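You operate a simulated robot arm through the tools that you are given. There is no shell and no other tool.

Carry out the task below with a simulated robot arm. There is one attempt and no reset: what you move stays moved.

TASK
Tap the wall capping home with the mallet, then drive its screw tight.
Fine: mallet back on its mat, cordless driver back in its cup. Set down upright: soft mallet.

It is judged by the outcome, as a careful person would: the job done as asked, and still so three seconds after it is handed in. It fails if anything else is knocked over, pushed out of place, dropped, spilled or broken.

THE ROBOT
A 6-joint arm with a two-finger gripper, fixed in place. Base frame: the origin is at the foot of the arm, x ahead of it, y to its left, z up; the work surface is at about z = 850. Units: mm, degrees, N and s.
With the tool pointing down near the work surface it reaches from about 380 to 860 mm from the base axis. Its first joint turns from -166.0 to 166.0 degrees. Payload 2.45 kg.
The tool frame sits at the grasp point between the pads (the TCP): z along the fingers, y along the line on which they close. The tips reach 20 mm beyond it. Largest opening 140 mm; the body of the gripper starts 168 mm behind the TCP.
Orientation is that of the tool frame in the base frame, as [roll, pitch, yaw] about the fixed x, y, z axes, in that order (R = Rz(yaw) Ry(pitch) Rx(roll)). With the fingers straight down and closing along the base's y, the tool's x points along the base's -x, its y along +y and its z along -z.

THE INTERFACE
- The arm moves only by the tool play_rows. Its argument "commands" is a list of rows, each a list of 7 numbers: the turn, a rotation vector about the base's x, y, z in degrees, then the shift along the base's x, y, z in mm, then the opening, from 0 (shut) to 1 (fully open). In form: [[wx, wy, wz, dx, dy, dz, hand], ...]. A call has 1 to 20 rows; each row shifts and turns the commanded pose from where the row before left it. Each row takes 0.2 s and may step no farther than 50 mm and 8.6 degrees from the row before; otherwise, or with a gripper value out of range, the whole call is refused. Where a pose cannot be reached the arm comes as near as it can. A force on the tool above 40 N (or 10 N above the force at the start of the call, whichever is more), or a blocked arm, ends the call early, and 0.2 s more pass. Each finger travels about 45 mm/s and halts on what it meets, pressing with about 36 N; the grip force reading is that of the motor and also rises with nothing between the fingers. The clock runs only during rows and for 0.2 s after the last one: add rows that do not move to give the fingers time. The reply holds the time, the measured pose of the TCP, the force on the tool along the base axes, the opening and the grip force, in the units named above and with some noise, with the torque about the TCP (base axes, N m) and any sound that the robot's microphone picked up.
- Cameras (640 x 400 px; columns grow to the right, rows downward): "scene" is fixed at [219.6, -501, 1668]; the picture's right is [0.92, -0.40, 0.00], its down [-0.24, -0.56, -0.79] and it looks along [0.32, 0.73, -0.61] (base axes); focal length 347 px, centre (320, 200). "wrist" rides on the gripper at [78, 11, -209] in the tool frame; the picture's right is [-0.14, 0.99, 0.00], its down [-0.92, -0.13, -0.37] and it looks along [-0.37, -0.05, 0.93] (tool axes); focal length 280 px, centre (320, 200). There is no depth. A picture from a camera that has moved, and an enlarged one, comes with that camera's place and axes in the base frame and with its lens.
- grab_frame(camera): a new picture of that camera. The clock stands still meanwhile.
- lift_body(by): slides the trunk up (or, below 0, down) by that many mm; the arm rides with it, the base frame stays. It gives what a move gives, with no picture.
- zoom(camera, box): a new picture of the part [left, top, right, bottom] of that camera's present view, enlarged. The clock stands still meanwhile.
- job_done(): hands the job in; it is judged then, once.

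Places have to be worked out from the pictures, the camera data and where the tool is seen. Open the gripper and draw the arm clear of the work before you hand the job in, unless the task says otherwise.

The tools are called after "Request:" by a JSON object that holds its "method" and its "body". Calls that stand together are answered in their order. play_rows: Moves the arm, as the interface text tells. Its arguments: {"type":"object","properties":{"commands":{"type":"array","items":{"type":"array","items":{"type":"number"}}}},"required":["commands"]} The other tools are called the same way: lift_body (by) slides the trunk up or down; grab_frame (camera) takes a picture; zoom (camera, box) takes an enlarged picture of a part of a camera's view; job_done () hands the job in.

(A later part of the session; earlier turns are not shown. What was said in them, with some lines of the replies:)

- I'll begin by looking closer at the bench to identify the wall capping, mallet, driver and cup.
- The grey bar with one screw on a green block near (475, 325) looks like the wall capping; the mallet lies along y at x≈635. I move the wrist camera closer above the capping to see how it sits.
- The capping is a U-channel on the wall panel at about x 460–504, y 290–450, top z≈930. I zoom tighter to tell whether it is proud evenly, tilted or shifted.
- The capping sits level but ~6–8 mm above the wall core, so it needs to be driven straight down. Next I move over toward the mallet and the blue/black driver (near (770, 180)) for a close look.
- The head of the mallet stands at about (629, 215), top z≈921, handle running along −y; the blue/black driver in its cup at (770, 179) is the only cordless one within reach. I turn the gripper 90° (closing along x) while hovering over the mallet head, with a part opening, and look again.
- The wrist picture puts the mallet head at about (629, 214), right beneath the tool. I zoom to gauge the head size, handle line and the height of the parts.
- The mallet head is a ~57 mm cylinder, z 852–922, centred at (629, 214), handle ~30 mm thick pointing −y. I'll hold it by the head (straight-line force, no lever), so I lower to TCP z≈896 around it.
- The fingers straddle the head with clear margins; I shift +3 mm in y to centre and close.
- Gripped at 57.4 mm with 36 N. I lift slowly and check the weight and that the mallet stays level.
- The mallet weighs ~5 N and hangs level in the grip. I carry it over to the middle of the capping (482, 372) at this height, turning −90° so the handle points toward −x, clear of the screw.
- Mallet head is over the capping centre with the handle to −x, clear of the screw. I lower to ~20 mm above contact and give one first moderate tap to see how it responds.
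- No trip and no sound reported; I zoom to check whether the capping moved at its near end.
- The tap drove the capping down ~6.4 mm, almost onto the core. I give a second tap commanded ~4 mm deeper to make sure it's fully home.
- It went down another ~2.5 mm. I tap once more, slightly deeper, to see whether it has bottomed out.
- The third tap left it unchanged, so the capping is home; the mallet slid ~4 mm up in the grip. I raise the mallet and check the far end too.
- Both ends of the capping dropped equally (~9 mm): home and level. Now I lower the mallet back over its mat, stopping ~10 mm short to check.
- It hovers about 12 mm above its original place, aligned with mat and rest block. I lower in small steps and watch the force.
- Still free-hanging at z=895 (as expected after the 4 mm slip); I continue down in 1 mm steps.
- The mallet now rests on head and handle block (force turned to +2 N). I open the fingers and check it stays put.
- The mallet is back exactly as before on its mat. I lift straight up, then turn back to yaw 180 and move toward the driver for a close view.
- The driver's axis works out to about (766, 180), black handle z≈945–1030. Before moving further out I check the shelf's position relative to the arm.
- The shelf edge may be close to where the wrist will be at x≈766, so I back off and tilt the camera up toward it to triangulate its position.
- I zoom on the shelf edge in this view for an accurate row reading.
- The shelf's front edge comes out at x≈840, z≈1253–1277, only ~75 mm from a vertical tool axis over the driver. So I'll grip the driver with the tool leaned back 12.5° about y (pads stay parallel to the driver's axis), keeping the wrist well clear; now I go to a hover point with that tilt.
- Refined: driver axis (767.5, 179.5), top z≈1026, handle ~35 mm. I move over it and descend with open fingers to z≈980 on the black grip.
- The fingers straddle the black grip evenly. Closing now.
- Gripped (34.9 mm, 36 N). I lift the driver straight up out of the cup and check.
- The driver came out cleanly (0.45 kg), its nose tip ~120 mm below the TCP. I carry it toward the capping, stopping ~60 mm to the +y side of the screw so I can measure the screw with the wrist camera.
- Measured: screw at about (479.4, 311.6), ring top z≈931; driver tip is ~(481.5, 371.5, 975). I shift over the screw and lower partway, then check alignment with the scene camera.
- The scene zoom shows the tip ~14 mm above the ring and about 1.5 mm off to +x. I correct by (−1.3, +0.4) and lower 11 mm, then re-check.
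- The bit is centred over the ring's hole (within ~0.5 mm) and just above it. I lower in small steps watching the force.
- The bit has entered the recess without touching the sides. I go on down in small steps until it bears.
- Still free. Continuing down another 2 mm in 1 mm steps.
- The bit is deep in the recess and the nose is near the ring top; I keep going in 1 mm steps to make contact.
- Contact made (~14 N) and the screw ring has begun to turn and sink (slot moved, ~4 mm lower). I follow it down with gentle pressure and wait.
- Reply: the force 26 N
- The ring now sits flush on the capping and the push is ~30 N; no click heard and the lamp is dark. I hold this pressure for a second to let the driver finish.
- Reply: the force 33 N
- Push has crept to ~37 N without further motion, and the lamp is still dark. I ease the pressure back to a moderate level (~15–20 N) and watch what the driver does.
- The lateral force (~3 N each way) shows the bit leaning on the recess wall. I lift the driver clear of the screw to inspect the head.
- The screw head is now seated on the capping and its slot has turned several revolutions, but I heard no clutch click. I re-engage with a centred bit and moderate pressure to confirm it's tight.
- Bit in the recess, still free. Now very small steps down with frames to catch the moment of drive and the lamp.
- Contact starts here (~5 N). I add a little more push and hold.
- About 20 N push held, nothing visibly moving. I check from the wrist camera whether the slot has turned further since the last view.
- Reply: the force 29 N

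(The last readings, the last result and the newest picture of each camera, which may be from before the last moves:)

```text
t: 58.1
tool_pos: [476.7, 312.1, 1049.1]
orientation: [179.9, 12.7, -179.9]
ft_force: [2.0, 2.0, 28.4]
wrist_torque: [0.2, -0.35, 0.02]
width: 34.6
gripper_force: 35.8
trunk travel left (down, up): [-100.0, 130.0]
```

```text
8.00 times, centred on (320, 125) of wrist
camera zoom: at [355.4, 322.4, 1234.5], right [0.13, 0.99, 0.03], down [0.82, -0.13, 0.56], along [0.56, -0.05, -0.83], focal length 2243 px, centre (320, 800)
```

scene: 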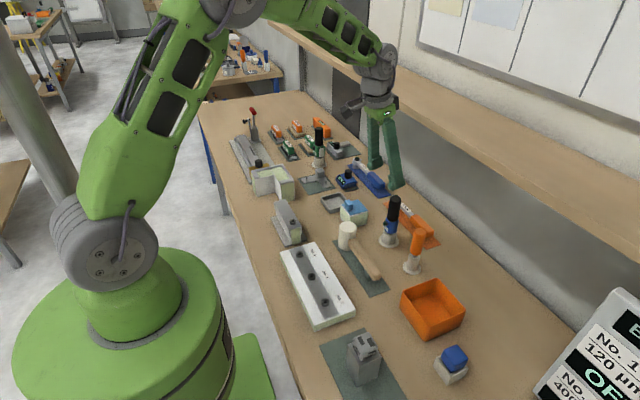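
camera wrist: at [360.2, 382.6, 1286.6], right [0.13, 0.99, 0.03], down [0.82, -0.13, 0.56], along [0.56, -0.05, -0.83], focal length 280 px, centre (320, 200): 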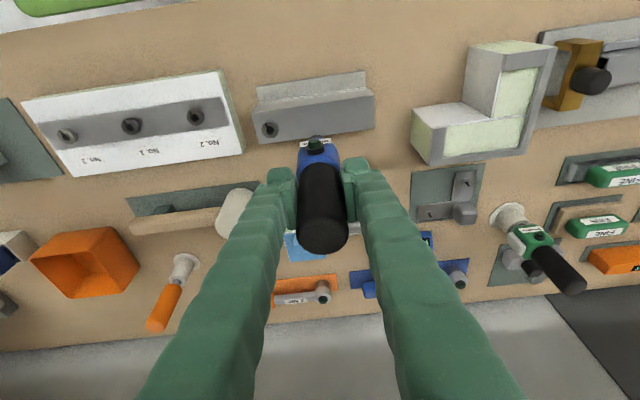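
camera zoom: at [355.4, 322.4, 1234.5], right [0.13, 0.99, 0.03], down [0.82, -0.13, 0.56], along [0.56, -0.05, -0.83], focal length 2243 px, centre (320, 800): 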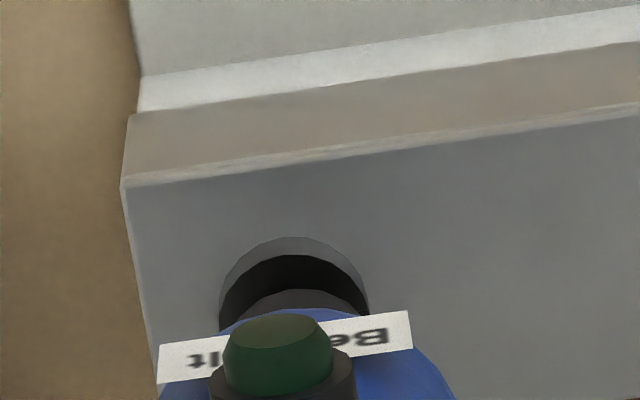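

No further motion under ~30 N and no sound. I lift off again to compare the slot angle with the earlier view.

Request:
{"method": "play_rows", "body": {"commands": [[0, 0, 0, 0, 0, 3, 0.1], [0, 0, 0, 0, 0, 8, 0.1], [0, 0, 0, 0, 0, 12, 0.1], [0, 0, 0, 0, 0, 10, 0.1], [0, 0, 0, 0, 0, 0, 0.1]]}}

Request:
{"method": "zoom", "body": {"camera": "scene", "box": [280, 210, 310, 234]}}

Request:
{"method": "zoom", "body": {"camera": "wrist", "box": [280, 70, 360, 140]}}

```text
t: 59.3
tool_pos: [477.7, 311.7, 1080.9]
orientation: [180.0, 12.5, 179.9]
ft_force: [-0.2, -1.1, -5.3]
wrist_torque: [0.01, 0.02, -0.01]
width: 34.7
gripper_force: 36.3
trunk travel left (down, up): [-100.0, 130.0]
```

```text
16.00 times, centred on (295, 222) of scene
camera zoom: at [219.6, -501.0, 1668.0], right [0.92, -0.4, 0.0], down [-0.24, -0.56, -0.79], along [0.32, 0.73, -0.61], focal length 5555 px, centre (720, -152)
```

zoom: 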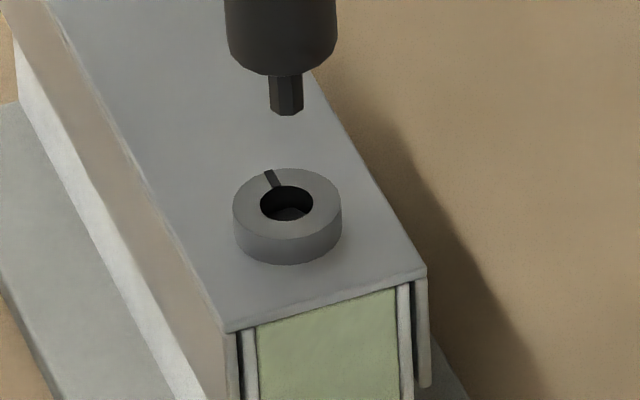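

```text
5.71 times, centred on (320, 105) of wrist
camera zoom: at [356.4, 322.8, 1266.5], right [0.13, 0.99, 0.03], down [0.82, -0.13, 0.56], along [0.56, -0.05, -0.83], focal length 1602 px, centre (320, 743)
```

zoom: 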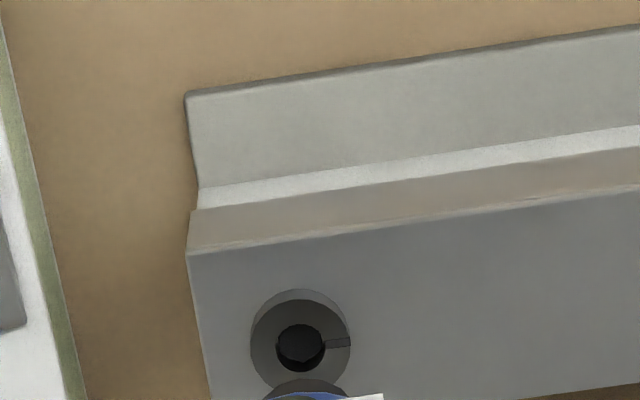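

The slot angle is unchanged, so the driver can't turn it further. I zoom much tighter on the head to verify it is really seated flush on the capping.

Request:
{"method": "zoom", "body": {"camera": "scene", "box": [289, 219, 303, 229]}}

Request:
{"method": "zoom", "body": {"camera": "wrist", "box": [302, 98, 332, 122]}}

Request:
{"method": "zoom", "body": {"camera": "scene", "box": [285, 250, 340, 320]}}

```text
16.00 times, centred on (296, 224) of scene
camera zoom: at [219.6, -501.0, 1668.0], right [0.92, -0.4, 0.0], down [-0.24, -0.56, -0.79], along [0.32, 0.73, -0.61], focal length 5555 px, centre (704, -184)
```

zoom: 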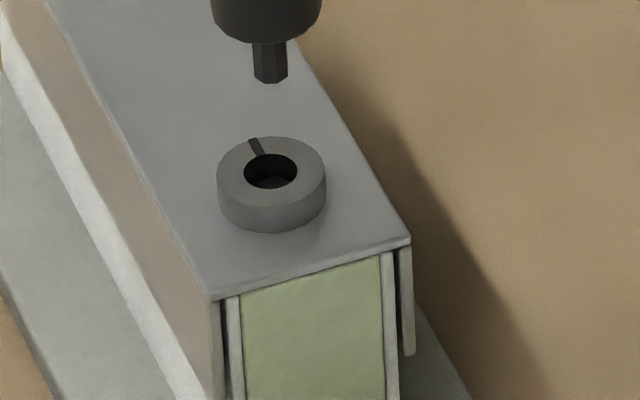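

```text
16.00 times, centred on (317, 110) of wrist
camera zoom: at [356.4, 322.8, 1266.5], right [0.13, 0.99, 0.03], down [0.82, -0.13, 0.56], along [0.56, -0.05, -0.83], focal length 4486 px, centre (368, 1640)
```

zoom: 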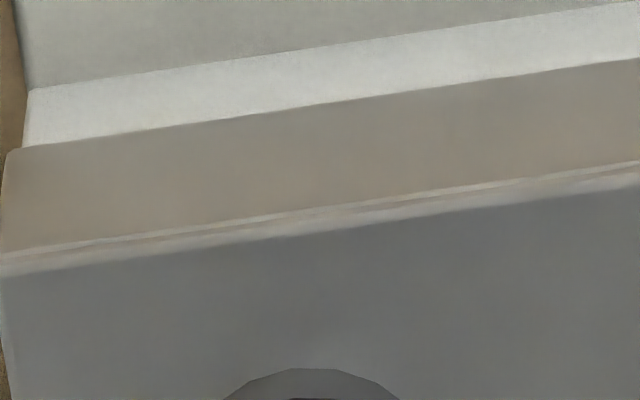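

```text
5.71 times, centred on (312, 285) of scene
camera zoom: at [219.6, -501.0, 1668.0], right [0.92, -0.4, 0.0], down [-0.24, -0.56, -0.79], along [0.32, 0.73, -0.61], focal length 1984 px, centre (363, -286)
```

zoom: 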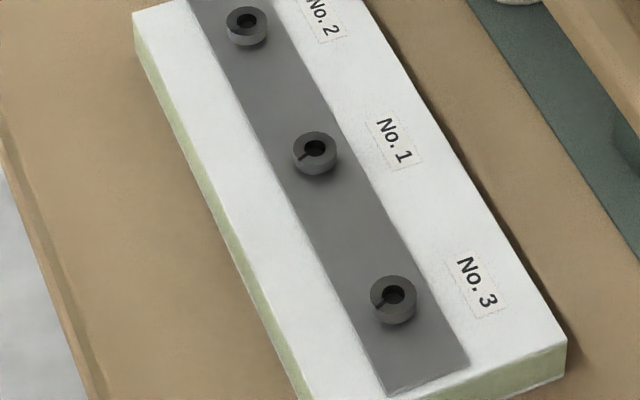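

The head sits crisply on the capping with no gap, and 30+ N on the driver turns it no further, so it's tight. I now carry the driver back above its cup along the same path.

Request:
{"method": "play_rows", "body": {"commands": [[0, 0, 0, 0, 0, 19.9, 0.1], [0, 0, 0, 36.25, -16.55, 0, 0.1], [0, 0, 0, 36.25, -16.55, 0, 0.1], [0, 0, 0, 36.25, -16.55, 0, 0.1], [0, 0, 0, 36.25, -16.55, 0, 0.1], [0, 0, 0, 36.25, -16.55, 0, 0.1], [0, 0, 0, 36.25, -16.55, 0, 0.1], [0, 0, 0, 36.25, -16.55, 0, 0.1], [0, 0, 0, 36.25, -16.55, 0, 0.1], [0, 0, 0, 0, 0, 0, 0.1], [0, 0, 0, 0, 0, 0, 0.1]]}}

Request:
{"method": "grab_frame", "body": {"camera": "wrist"}}

Request:
{"method": "zoom", "body": {"camera": "scene", "box": [350, 170, 430, 260]}}

Request:
{"method": "zoom", "body": {"camera": "scene", "box": [260, 185, 320, 255]}}

```text
t: 61.7
tool_pos: [766.6, 180.0, 1101.0]
orientation: [-180.0, 12.6, -180.0]
ft_force: [0.1, -0.6, -4.3]
wrist_torque: [-0.01, -0.01, 0.01]
width: 34.4
gripper_force: 36.0
trunk travel left (down, up): [-100.0, 130.0]
```

```text
taken
camera wrist: at [645.5, 189.8, 1286.0], right [0.13, 0.99, 0.03], down [0.82, -0.13, 0.56], along [0.56, -0.05, -0.83], focal length 280 px, centre (320, 200)
```

wrist: 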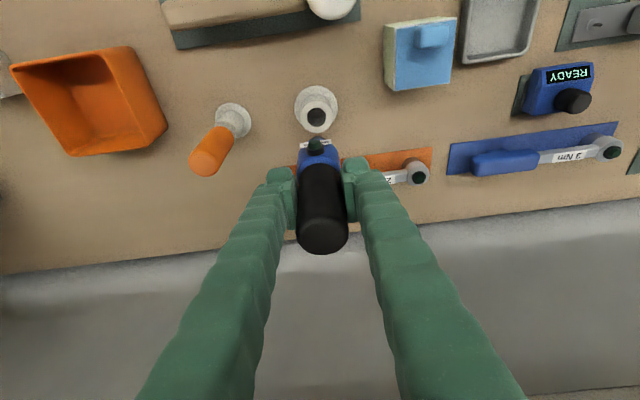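

```text
4.44 times, centred on (390, 215) of scene
camera zoom: at [219.6, -501.0, 1668.0], right [0.92, -0.4, 0.0], down [-0.24, -0.56, -0.79], along [0.32, 0.73, -0.61], focal length 1543 px, centre (9, 133)
```

zoom: 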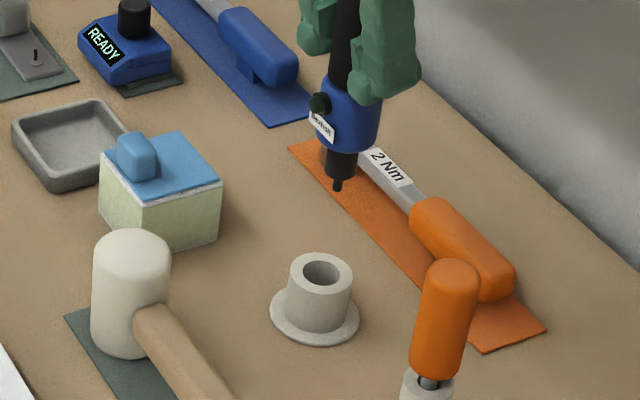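

```text
5.71 times, centred on (290, 220) of scene
camera zoom: at [219.6, -501.0, 1668.0], right [0.92, -0.4, 0.0], down [-0.24, -0.56, -0.79], along [0.32, 0.73, -0.61], focal length 1984 px, centre (491, 86)
```

zoom: 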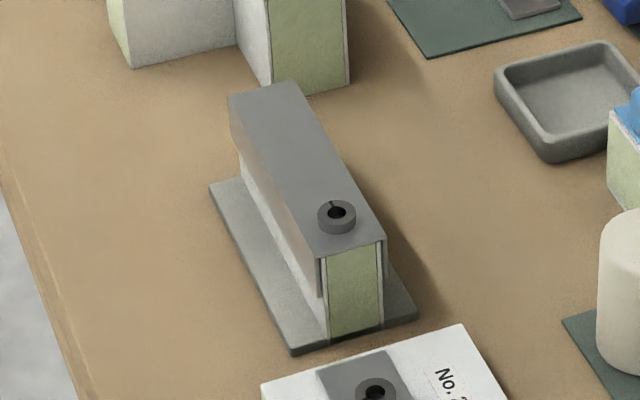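

Capping and screw look right. Before inserting, I measure the cup bore against the tool position with a zoomed wrist view.

Request:
{"method": "zoom", "body": {"camera": "wrist", "box": [280, 75, 360, 150]}}

Request:
{"method": "zoom", "body": {"camera": "scene", "box": [370, 200, 410, 245]}}

```text
5.33 times, centred on (320, 112) of wrist
camera zoom: at [645.5, 189.8, 1286.0], right [0.13, 0.99, 0.03], down [0.82, -0.13, 0.56], along [0.56, -0.05, -0.83], focal length 1495 px, centre (320, 667)
```

zoom: 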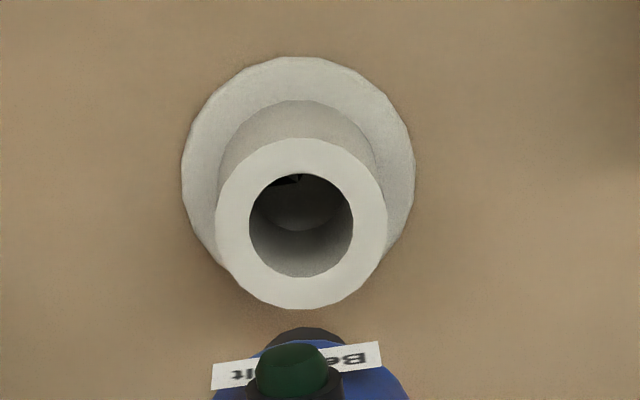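

```text
8.89 times, centred on (390, 222) of scene
camera zoom: at [219.6, -501.0, 1668.0], right [0.92, -0.4, 0.0], down [-0.24, -0.56, -0.79], along [0.32, 0.73, -0.61], focal length 3086 px, centre (-302, 0)
```

zoom: 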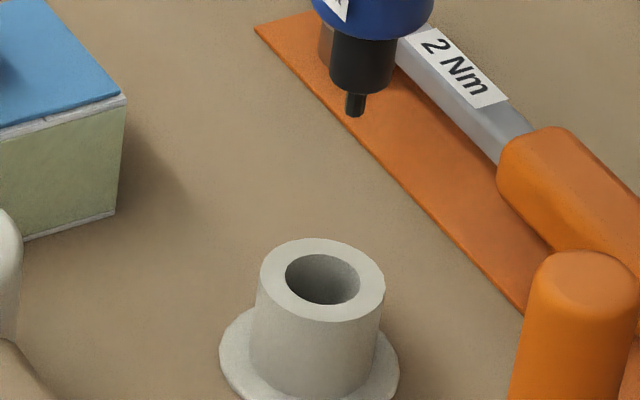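

Cup bore centre is ≈(767.7, 179.7); the tool now reads (766.9, 178.8), so I nudge +0.7/+0.6 and lower slowly until the nose is about to enter the bore.

Request:
{"method": "play_rows", "body": {"commands": [[0, 0, 0, 0.7, 0.6, 0, 0.1], [0, 0, 0, 0, 0, -20, 0.1], [0, 0, 0, 0, 0, -20, 0.1], [0, 0, 0, 0, 0, -15, 0.1], [0, 0, 0, 0, 0, -10, 0.1], [0, 0, 0, 0, 0, 0, 0.1], [0, 0, 0, 0, 0, 0, 0.1]]}}

Request:
{"method": "zoom", "body": {"camera": "scene", "box": [370, 205, 410, 250]}}

Request:
{"method": "zoom", "body": {"camera": "wrist", "box": [280, 85, 360, 160]}}

```text
t: 63.3
tool_pos: [768.3, 179.5, 1035.9]
orientation: [180.0, 12.5, -179.9]
ft_force: [-0.4, 0.2, -3.9]
wrist_torque: [0.01, -0.01, 0.01]
width: 34.2
gripper_force: 35.8
trunk travel left (down, up): [-100.0, 130.0]
```

```text
8.89 times, centred on (390, 228) of scene
camera zoom: at [219.6, -501.0, 1668.0], right [0.92, -0.4, 0.0], down [-0.24, -0.56, -0.79], along [0.32, 0.73, -0.61], focal length 3086 px, centre (-302, -44)
```

zoom: 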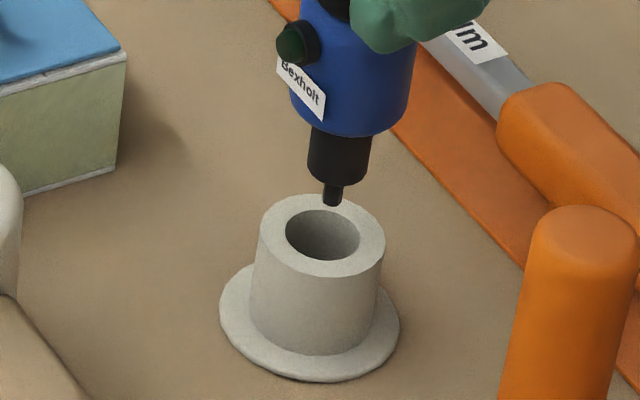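

```text
5.33 times, centred on (320, 122) of wrist
camera zoom: at [646.5, 191.1, 1221.2], right [0.13, 0.99, 0.03], down [0.82, -0.13, 0.56], along [0.56, -0.05, -0.83], focal length 1495 px, centre (320, 613)
```

zoom: 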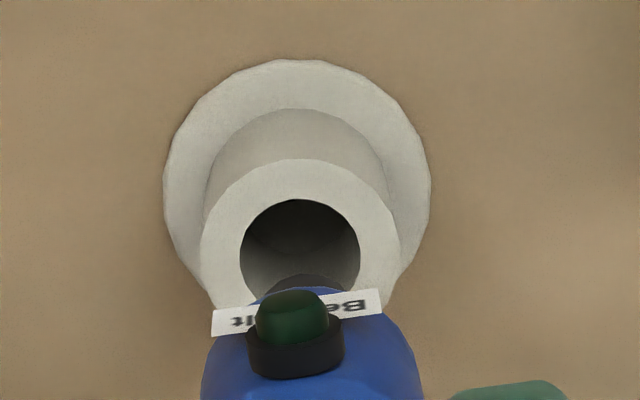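

The wrist view says y is centred, but the scene view shows the tip ~2.4 mm toward +x of the bore axis. I shift −2 mm in x, lower 14 mm, and check entry.

Request:
{"method": "play_rows", "body": {"commands": [[0, 0, 0, -2, -0.2, 0, 0.1], [0, 0, 0, 0, 0, 0, 0.1], [0, 0, 0, 0, 0, -5, 0.1], [0, 0, 0, 0, 0, -5, 0.1], [0, 0, 0, 0, 0, -4, 0.1], [0, 0, 0, 0, 0, 0, 0.1]]}}

Request:
{"method": "zoom", "body": {"camera": "scene", "box": [370, 205, 410, 250]}}

```text
t: 64.7
tool_pos: [766.7, 180.0, 1019.9]
orientation: [-180.0, 12.5, 180.0]
ft_force: [-0.6, -0.1, -4.7]
wrist_torque: [0.0, -0.02, 0.01]
width: 34.7
gripper_force: 35.8
trunk travel left (down, up): [-100.0, 130.0]
```

```text
8.89 times, centred on (390, 228) of scene
camera zoom: at [219.6, -501.0, 1668.0], right [0.92, -0.4, 0.0], down [-0.24, -0.56, -0.79], along [0.32, 0.73, -0.61], focal length 3086 px, centre (-302, -44)
```

zoom: 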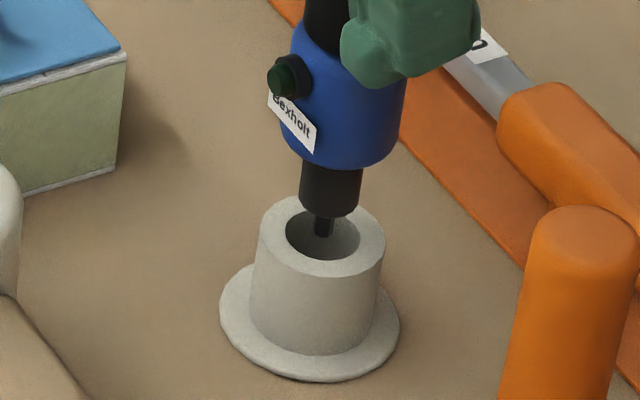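

The bit is in the bore and nicely centred. I continue lowering the nose into the cup in small steps with the force watched.

Request:
{"method": "play_rows", "body": {"commands": [[0, 0, 0, 0, 0, -5, 0.1], [0, 0, 0, 0, 0, -5, 0.1], [0, 0, 0, 0, 0, -4, 0.1], [0, 0, 0, 0, 0, -3, 0.1], [0, 0, 0, 0, 0, 0, 0.1]]}}

Request:
{"method": "zoom", "body": {"camera": "scene", "box": [370, 205, 410, 250]}}

```text
t: 65.9
tool_pos: [765.9, 179.7, 1003.7]
orientation: [180.0, 12.5, -180.0]
ft_force: [-0.5, -0.2, -4.5]
wrist_torque: [0.04, 0.03, -0.03]
width: 34.6
gripper_force: 35.9
trunk travel left (down, up): [-100.0, 130.0]
```

```text
8.89 times, centred on (390, 228) of scene
camera zoom: at [219.6, -501.0, 1668.0], right [0.92, -0.4, 0.0], down [-0.24, -0.56, -0.79], along [0.32, 0.73, -0.61], focal length 3086 px, centre (-302, -44)
```

zoom: 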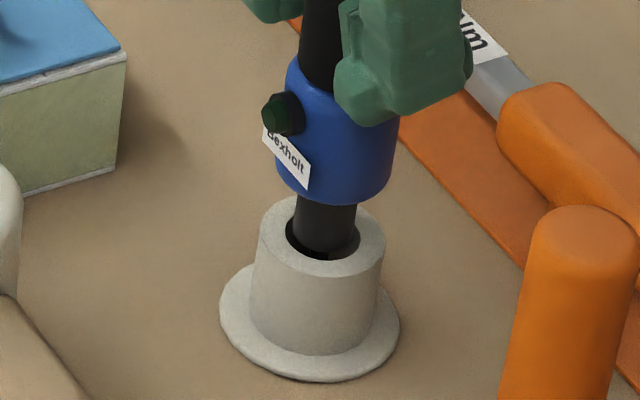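

The nose is inside the bore with no contact force. Continuing down toward the seated height (~980).

Request:
{"method": "play_rows", "body": {"commands": [[0, 0, 0, 0, 0, -5, 0.1], [0, 0, 0, 0, 0, -5, 0.1], [0, 0, 0, 0, 0, -4, 0.1], [0, 0, 0, 0, 0, -4, 0.1], [0, 0, 0, 0, 0, 0, 0.1]]}}

Request:
{"method": "zoom", "body": {"camera": "scene", "box": [370, 190, 420, 255]}}

```text
t: 67.1
tool_pos: [766.9, 179.4, 986.0]
orientation: [-180.0, 12.5, -180.0]
ft_force: [0.2, 0.2, -4.2]
wrist_torque: [0.0, 0.02, -0.02]
width: 34.6
gripper_force: 36.2
trunk travel left (down, up): [-100.0, 130.0]
```

```text
6.15 times, centred on (395, 222) of scene
camera zoom: at [219.6, -501.0, 1668.0], right [0.92, -0.4, 0.0], down [-0.24, -0.56, -0.79], along [0.32, 0.73, -0.61], focal length 2137 px, centre (-142, 62)
```

zoom: 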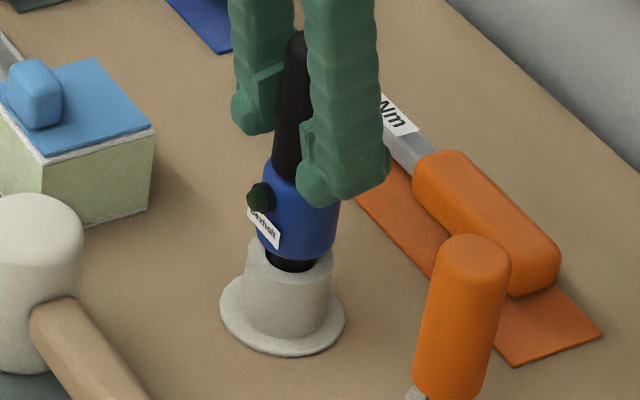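

About 6 mm to go, still free. I finish in small steps.

Request:
{"method": "play_rows", "body": {"commands": [[0, 0, 0, 0, 0, -2.5, 0.1], [0, 0, 0, 0, 0, -1.5, 0.1], [0, 0, 0, 0, 0, -1, 0.1], [0, 0, 0, 0, 0, 0, 0.1]]}}

```text
t: 68.1
tool_pos: [765.6, 180.0, 980.2]
orientation: [180.0, 12.6, 179.9]
ft_force: [-0.2, 0.1, -4.5]
wrist_torque: [0.0, -0.02, -0.03]
width: 34.6
gripper_force: 36.4
trunk travel left (down, up): [-100.0, 130.0]
```

Request:
{"method": "play_rows", "body": {"commands": [[0, 0, 0, 0, 0, -0.8, 0.1], [0, 0, 0, 0, 0, -0.6, 0.1], [0, 0, 0, 0, 0, 0, 0.1]]}}

Request:
{"method": "zoom", "body": {"camera": "scene", "box": [370, 190, 420, 255]}}

```text
t: 68.9
tool_pos: [765.6, 179.0, 979.3]
orientation: [-179.9, 12.4, -179.9]
ft_force: [0.7, 0.1, -3.5]
wrist_torque: [-0.02, 0.09, 0.03]
width: 34.5
gripper_force: 35.7
trunk travel left (down, up): [-100.0, 130.0]
```

```text
6.15 times, centred on (395, 222) of scene
camera zoom: at [219.6, -501.0, 1668.0], right [0.92, -0.4, 0.0], down [-0.24, -0.56, -0.79], along [0.32, 0.73, -0.61], focal length 2137 px, centre (-142, 62)
```

zoom: 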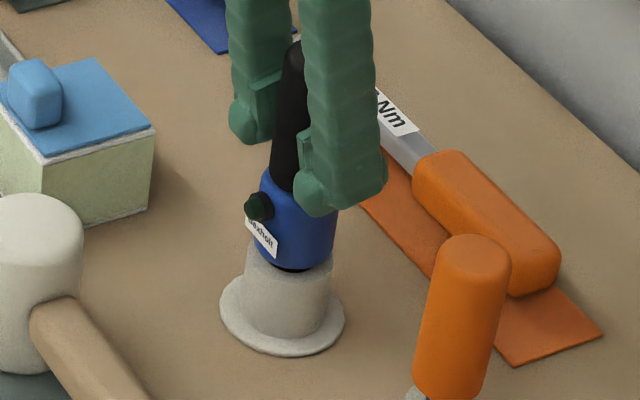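

Now almost identical to the original seated view, contact just beginning. One more millimetre until the cup takes the weight.

Request:
{"method": "play_rows", "body": {"commands": [[0, 0, 0, 0, 0, -0.5, 0.1], [0, 0, 0, 0, 0, -0.4, 0.1], [0, 0, 0, 0, 0, 0, 0.1]]}}

```text
t: 69.7
tool_pos: [766.3, 180.0, 980.5]
orientation: [-179.9, 12.6, -179.9]
ft_force: [-1.4, -1.3, 4.2]
wrist_torque: [-0.11, 0.19, 0.0]
width: 34.7
gripper_force: 35.8
trunk travel left (down, up): [-100.0, 130.0]
```

The cup is now carrying the driver (+4 N). I open the fingers.

Request:
{"method": "play_rows", "body": {"commands": [[0, 0, 0, 0, 0, 0, 0.35], [0, 0, 0, 0, 0, 0, 0.62], [0, 0, 0, 0, 0, 0, 0.62], [0, 0, 0, 0, 0, 0, 0.62], [0, 0, 0, 0, 0, 0, 0.62]]}}

Request:
{"method": "grab_frame", "body": {"camera": "wrist"}}

Request:
{"method": "zoom", "body": {"camera": "scene", "box": [370, 190, 420, 255]}}

```text
t: 70.9
tool_pos: [766.3, 180.6, 977.7]
orientation: [179.9, 12.5, 180.0]
ft_force: [1.0, -0.5, 0.5]
wrist_torque: [0.0, 0.04, -0.02]
width: 86.7
gripper_force: 0.0
trunk travel left (down, up): [-100.0, 130.0]
```

```text
taken
camera wrist: at [644.5, 190.4, 1165.1], right [0.13, 0.99, 0.03], down [0.82, -0.13, 0.56], along [0.56, -0.05, -0.83], focal length 280 px, centre (320, 200)
```

wrist: 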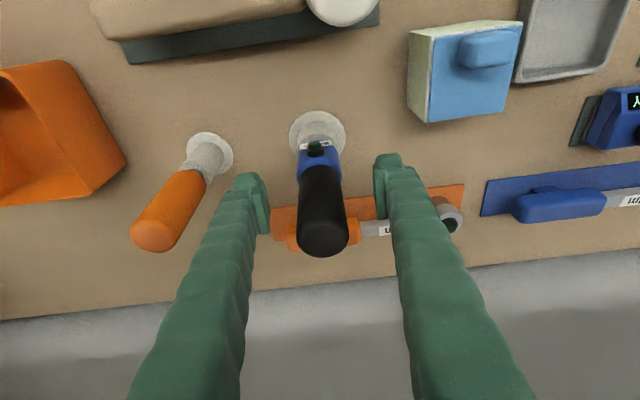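

```text
6.15 times, centred on (395, 222) of scene
camera zoom: at [219.6, -501.0, 1668.0], right [0.92, -0.4, 0.0], down [-0.24, -0.56, -0.79], along [0.32, 0.73, -0.61], focal length 2137 px, centre (-142, 62)
```

zoom: 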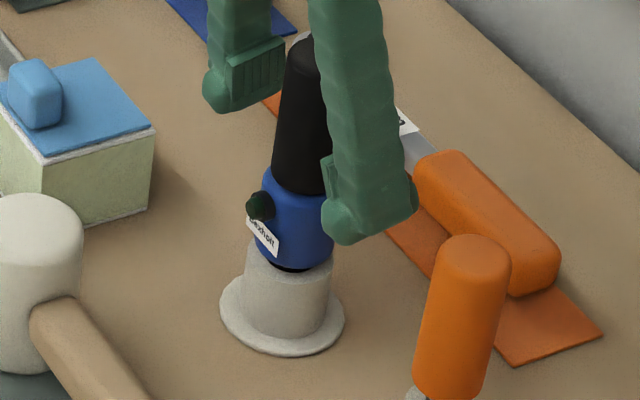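

The driver stands in its cup as before. I withdraw straight up, then go to take a low-angle look at the screw head.

Request:
{"method": "play_rows", "body": {"commands": [[0, 0, 0, 0, 0, 25, 0.62], [0, 0, 0, 0, 0, 40, 0.62], [0, 0, 0, 0, 0, 45, 0.62], [0, 0, 0, 0, 0, 45, 0.62], [0, 0, 0, -20, 0, 20, 0.62], [0, 0, 0, -40, 10, 10, 0.62], [0, 0, 0, -45, 15, 5, 0.62], [0, 0, 0, 0, 0, 0, 0.62]]}}

Request:
{"method": "grab_frame", "body": {"camera": "scene"}}

Request:
{"method": "zoom", "body": {"camera": "scene", "box": [370, 190, 420, 255]}}

Request:
{"method": "zoom", "body": {"camera": "scene", "box": [280, 210, 310, 234]}}

```text
t: 72.7
tool_pos: [661.8, 203.5, 1169.3]
orientation: [180.0, 12.5, -180.0]
ft_force: [-0.7, 0.2, -0.3]
wrist_torque: [0.01, 0.01, -0.01]
width: 86.8
gripper_force: 0.0
trunk travel left (down, up): [-100.0, 130.0]
```

```text
taken
```

scene: 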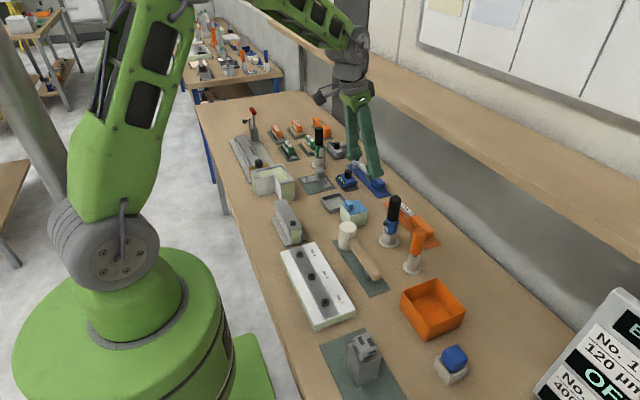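

```text
6.15 times, centred on (395, 222) of scene
camera zoom: at [219.6, -501.0, 1668.0], right [0.92, -0.4, 0.0], down [-0.24, -0.56, -0.79], along [0.32, 0.73, -0.61], focal length 2137 px, centre (-142, 62)
```

zoom: 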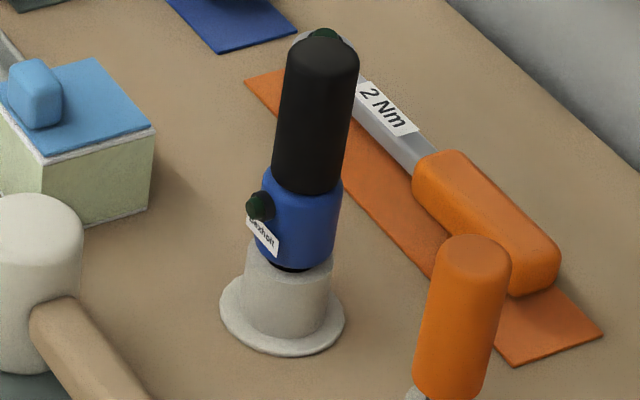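

```text
16.00 times, centred on (295, 222) of scene
camera zoom: at [219.6, -501.0, 1668.0], right [0.92, -0.4, 0.0], down [-0.24, -0.56, -0.79], along [0.32, 0.73, -0.61], focal length 5555 px, centre (720, -152)
```

zoom: 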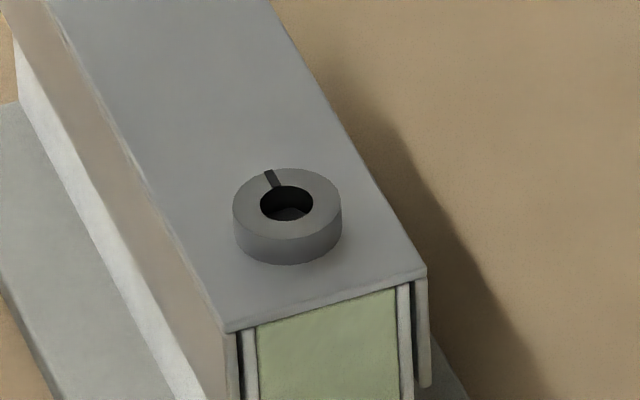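

The driver is back exactly as it was. To be sure the screw is fully seated I'll take a low-angle close-up: first straighten and turn the tool 90° while staying high.

Request:
{"method": "play_rows", "body": {"commands": [[0, 6.25, 0, -30, 8, 0, 0.9], [0, 6.25, 0, -30, 8, 0, 0.9], [0, 0, 8.18, -11, 1, 0, 0.9], [0, 0, 8.18, -11, 1, 0, 0.9], [0, 0, 8.18, -11, 1, 0, 0.9], [0, 0, 8.18, -11, 1, 0, 0.9], [0, 0, 8.18, -11, 1, 0, 0.9], [0, 0, 8.18, -11, 1, 0, 0.9], [0, 0, 8.18, -11, 1, 0, 0.9], [0, 0, 8.18, -11, 1, 0, 0.9], [0, 0, 8.18, -11, 1, 0, 0.9], [0, 0, 8.18, -11, 1, 0, 0.9], [0, 0, 8.2, -11, 1, 0, 0.9], [0, 0, 0, 0, 0, 0, 0.9]]}}

Request:
{"method": "grab_frame", "body": {"camera": "wrist"}}

```text
t: 75.7
tool_pos: [480.0, 232.8, 1168.1]
orientation: [-180.0, 0.0, -90.0]
ft_force: [-0.2, -1.1, -0.7]
wrist_torque: [-0.01, 0.03, 0.01]
width: 125.9
gripper_force: 0.1
trunk travel left (down, up): [-100.0, 130.0]
```

```text
taken
camera wrist: at [468.9, 153.9, 1377.1], right [-0.99, 0.14, 0.0], down [0.13, 0.92, 0.37], along [0.05, 0.37, -0.93], focal length 280 px, centre (320, 200)
```

wrist: 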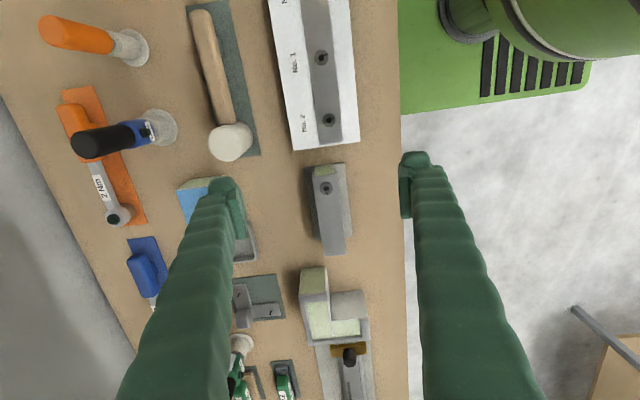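

Now I tilt the tool 55° toward +y and come down to z≈1015, well above the board and capping, to look at the head nearly edge-on.

Request:
{"method": "play_rows", "body": {"commands": [[7.86, 0, 0, 0, 5, -22, 0.9], [7.86, 0, 0, 0, 5, -22, 0.9], [7.86, 0, 0, 0, 5, -22, 0.9], [7.86, 0, 0, 0, 5, -22, 0.9], [7.86, 0, 0, 0, 5, -22, 0.9], [7.86, 0, 0, 0, 5, -22, 0.9], [7.86, 0, 0, 0, 5, -20, 0.9], [0, 0, 0, 0, 0, 0, 0.9]]}}

Request:
{"method": "grab_frame", "body": {"camera": "wrist"}}

Request:
{"method": "grab_frame", "body": {"camera": "scene"}}

```text
t: 77.5
tool_pos: [480.5, 267.0, 1016.3]
orientation: [180.0, 55.2, -90.0]
ft_force: [-0.2, 0.1, 0.1]
wrist_torque: [0.04, 0.0, -0.02]
width: 126.2
gripper_force: 0.0
trunk travel left (down, up): [-100.0, 130.0]
```

```text
taken
camera wrist: at [468.6, 50.6, 1071.6], right [-0.99, 0.08, 0.11], down [0.13, 0.22, 0.97], along [0.05, 0.97, -0.23], focal length 280 px, centre (320, 200)
```

wrist: 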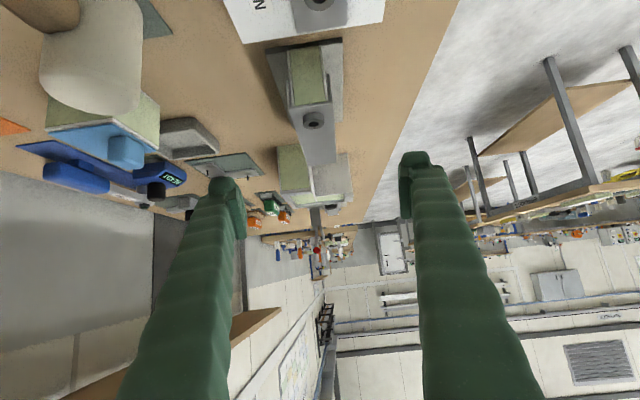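

```text
taken
```

scene: 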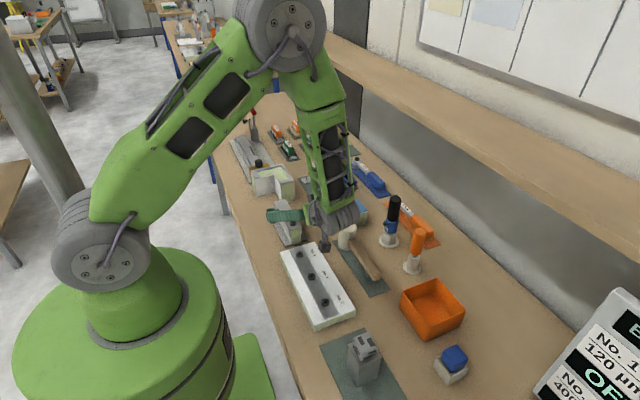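

Request:
{"method": "zoom", "body": {"camera": "wrist", "box": [285, 95, 345, 145]}}

Request:
{"method": "zoom", "body": {"camera": "wrist", "box": [260, 30, 360, 170]}}

```text
8.00 times, centred on (315, 120) of wrist
camera zoom: at [468.6, 50.6, 1071.6], right [-0.99, 0.08, 0.11], down [0.13, 0.22, 0.97], along [0.05, 0.97, -0.23], focal length 2243 px, centre (360, 840)
```

zoom: 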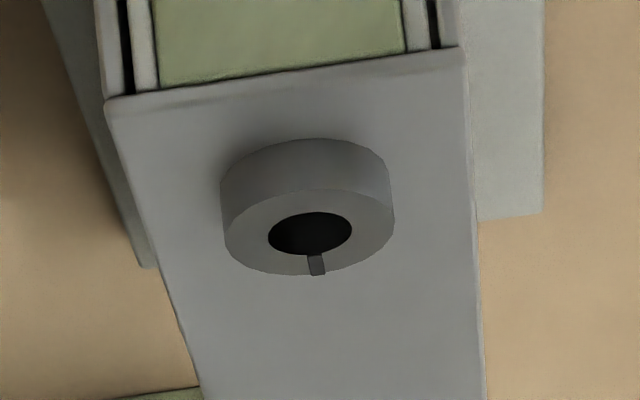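

```text
2.86 times, centred on (310, 100) of wrist
camera zoom: at [468.6, 50.6, 1071.6], right [-0.99, 0.08, 0.11], down [0.13, 0.22, 0.97], along [0.05, 0.97, -0.23], focal length 801 px, centre (349, 486)
```

zoom: 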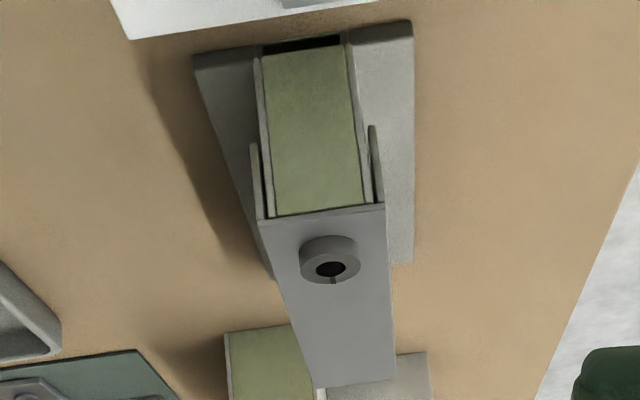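

Edge-on, the screw head sits flush on the capping with no gap, and the capping bears right on the core. I retreat the arm upward the same way and clear of the work.

Request:
{"method": "play_rows", "body": {"commands": [[-7.86, 0, 0, 0, -5, 25, 0.9], [-7.86, 0, 0, 0, -5, 28, 0.9], [-7.86, 0, 0, 0, -5, 28, 0.9], [-7.86, 0, 0, 0, -5, 28, 0.9], [-7.86, 0, 0, 0, -5, 28, 0.9], [-7.86, 0, 0, 0, -5, 28, 0.9], [-7.86, 0, 0, 0, -5, 28, 0.9], [0, 0, -8.18, 8, -15, 8, 0.9], [0, 0, -8.18, 8, -15, 8, 0.9], [0, 0, -8.18, 8, -15, 8, 0.9], [0, 0, -8.18, 8, -15, 8, 0.9], [0, 0, -8.18, 8, -15, 8, 0.9], [0, 0, -8.18, 8, -15, 8, 0.9], [0, 0, -8.18, 8, -15, 8, 0.9], [0, 0, -8.18, 8, -15, 8, 0.9], [0, 0, -8.18, 8, -15, 8, 1], [0, 0, -8.18, 8, -15, 8, 1], [0, 0, -8.2, 8, -15, 8, 1], [0, 0, 0, 0, 0, 0, 1]]}}

Request:
{"method": "grab_frame", "body": {"camera": "scene"}}

Request:
{"method": "grab_frame", "body": {"camera": "wrist"}}

Request:
{"method": "zoom", "body": {"camera": "scene", "box": [260, 185, 440, 310]}}

```text
t: 81.5
tool_pos: [567.4, 68.0, 1297.5]
orientation: [-179.9, -0.1, 179.9]
ft_force: [-0.4, -0.2, 0.4]
wrist_torque: [0.06, 0.02, 0.01]
width: 140.0
gripper_force: 0.0
trunk travel left (down, up): [-100.0, 130.0]
```

```text
taken
```

scene: 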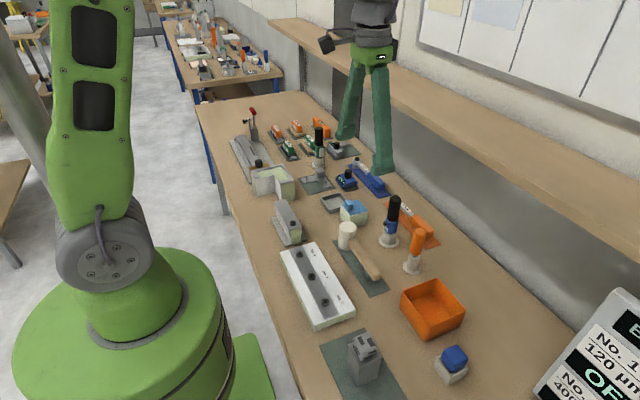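

```text
taken
camera wrist: at [490.2, 77.6, 1505.9], right [0.14, 0.99, 0.0], down [0.92, -0.13, 0.37], along [0.36, -0.05, -0.93], focal length 280 px, centre (320, 200)
```

wrist: 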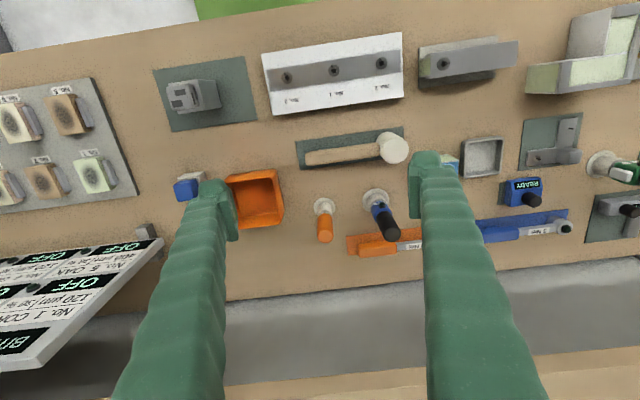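

```text
3.20 times, centred on (350, 248) of scene
camera zoom: at [219.6, -501.0, 1668.0], right [0.92, -0.4, 0.0], down [-0.24, -0.56, -0.79], along [0.32, 0.73, -0.61], focal length 1111 px, centre (224, 48)
```

zoom: 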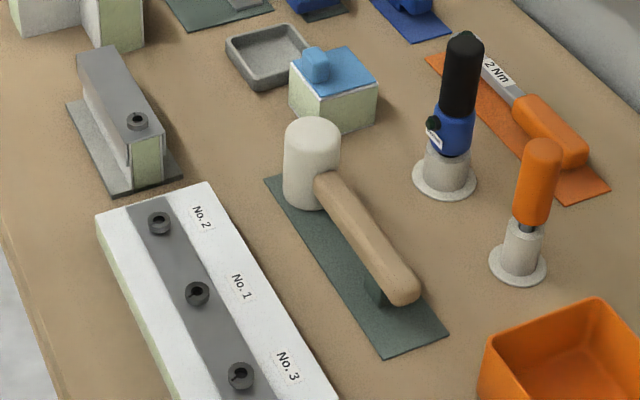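

All is in place: the capping is home with its screw seated, the mallet stands on its mat, the driver is in its cup, and nothing else has moved. The gripper is open and the arm is clear, so I hand the job in.

Request:
{"method": "job_done", "body": {}}

```text
The job is handed in.
```

The job is handed in: the capping is tapped home and its screw is driven down, but I have no direct reading that the screw reached its tightening torque.

- **Capping:** three mallet taps brought it down about 9 mm, level at both ends. The third tap moved it no further, and it now bears on the wall core.
- **Screw:** the driver turned it down about 4 mm, and a close low-angle view shows the head flush on the capping with no gap. Pressing the driver on it again at up to about 33 N did not turn it any more. I heard no clutch click, and what looks like the driver's indicator lamp was dark in every picture I took.
- **Mallet:** it is back on its mat in its original pose, head upright and handle on its rest block.
- **Cordless driver:** it is back upright in its cup, looking the same as at the start.

Nothing else on the bench shows as moved in the final pictures. The gripper is open and the arm is drawn clear.
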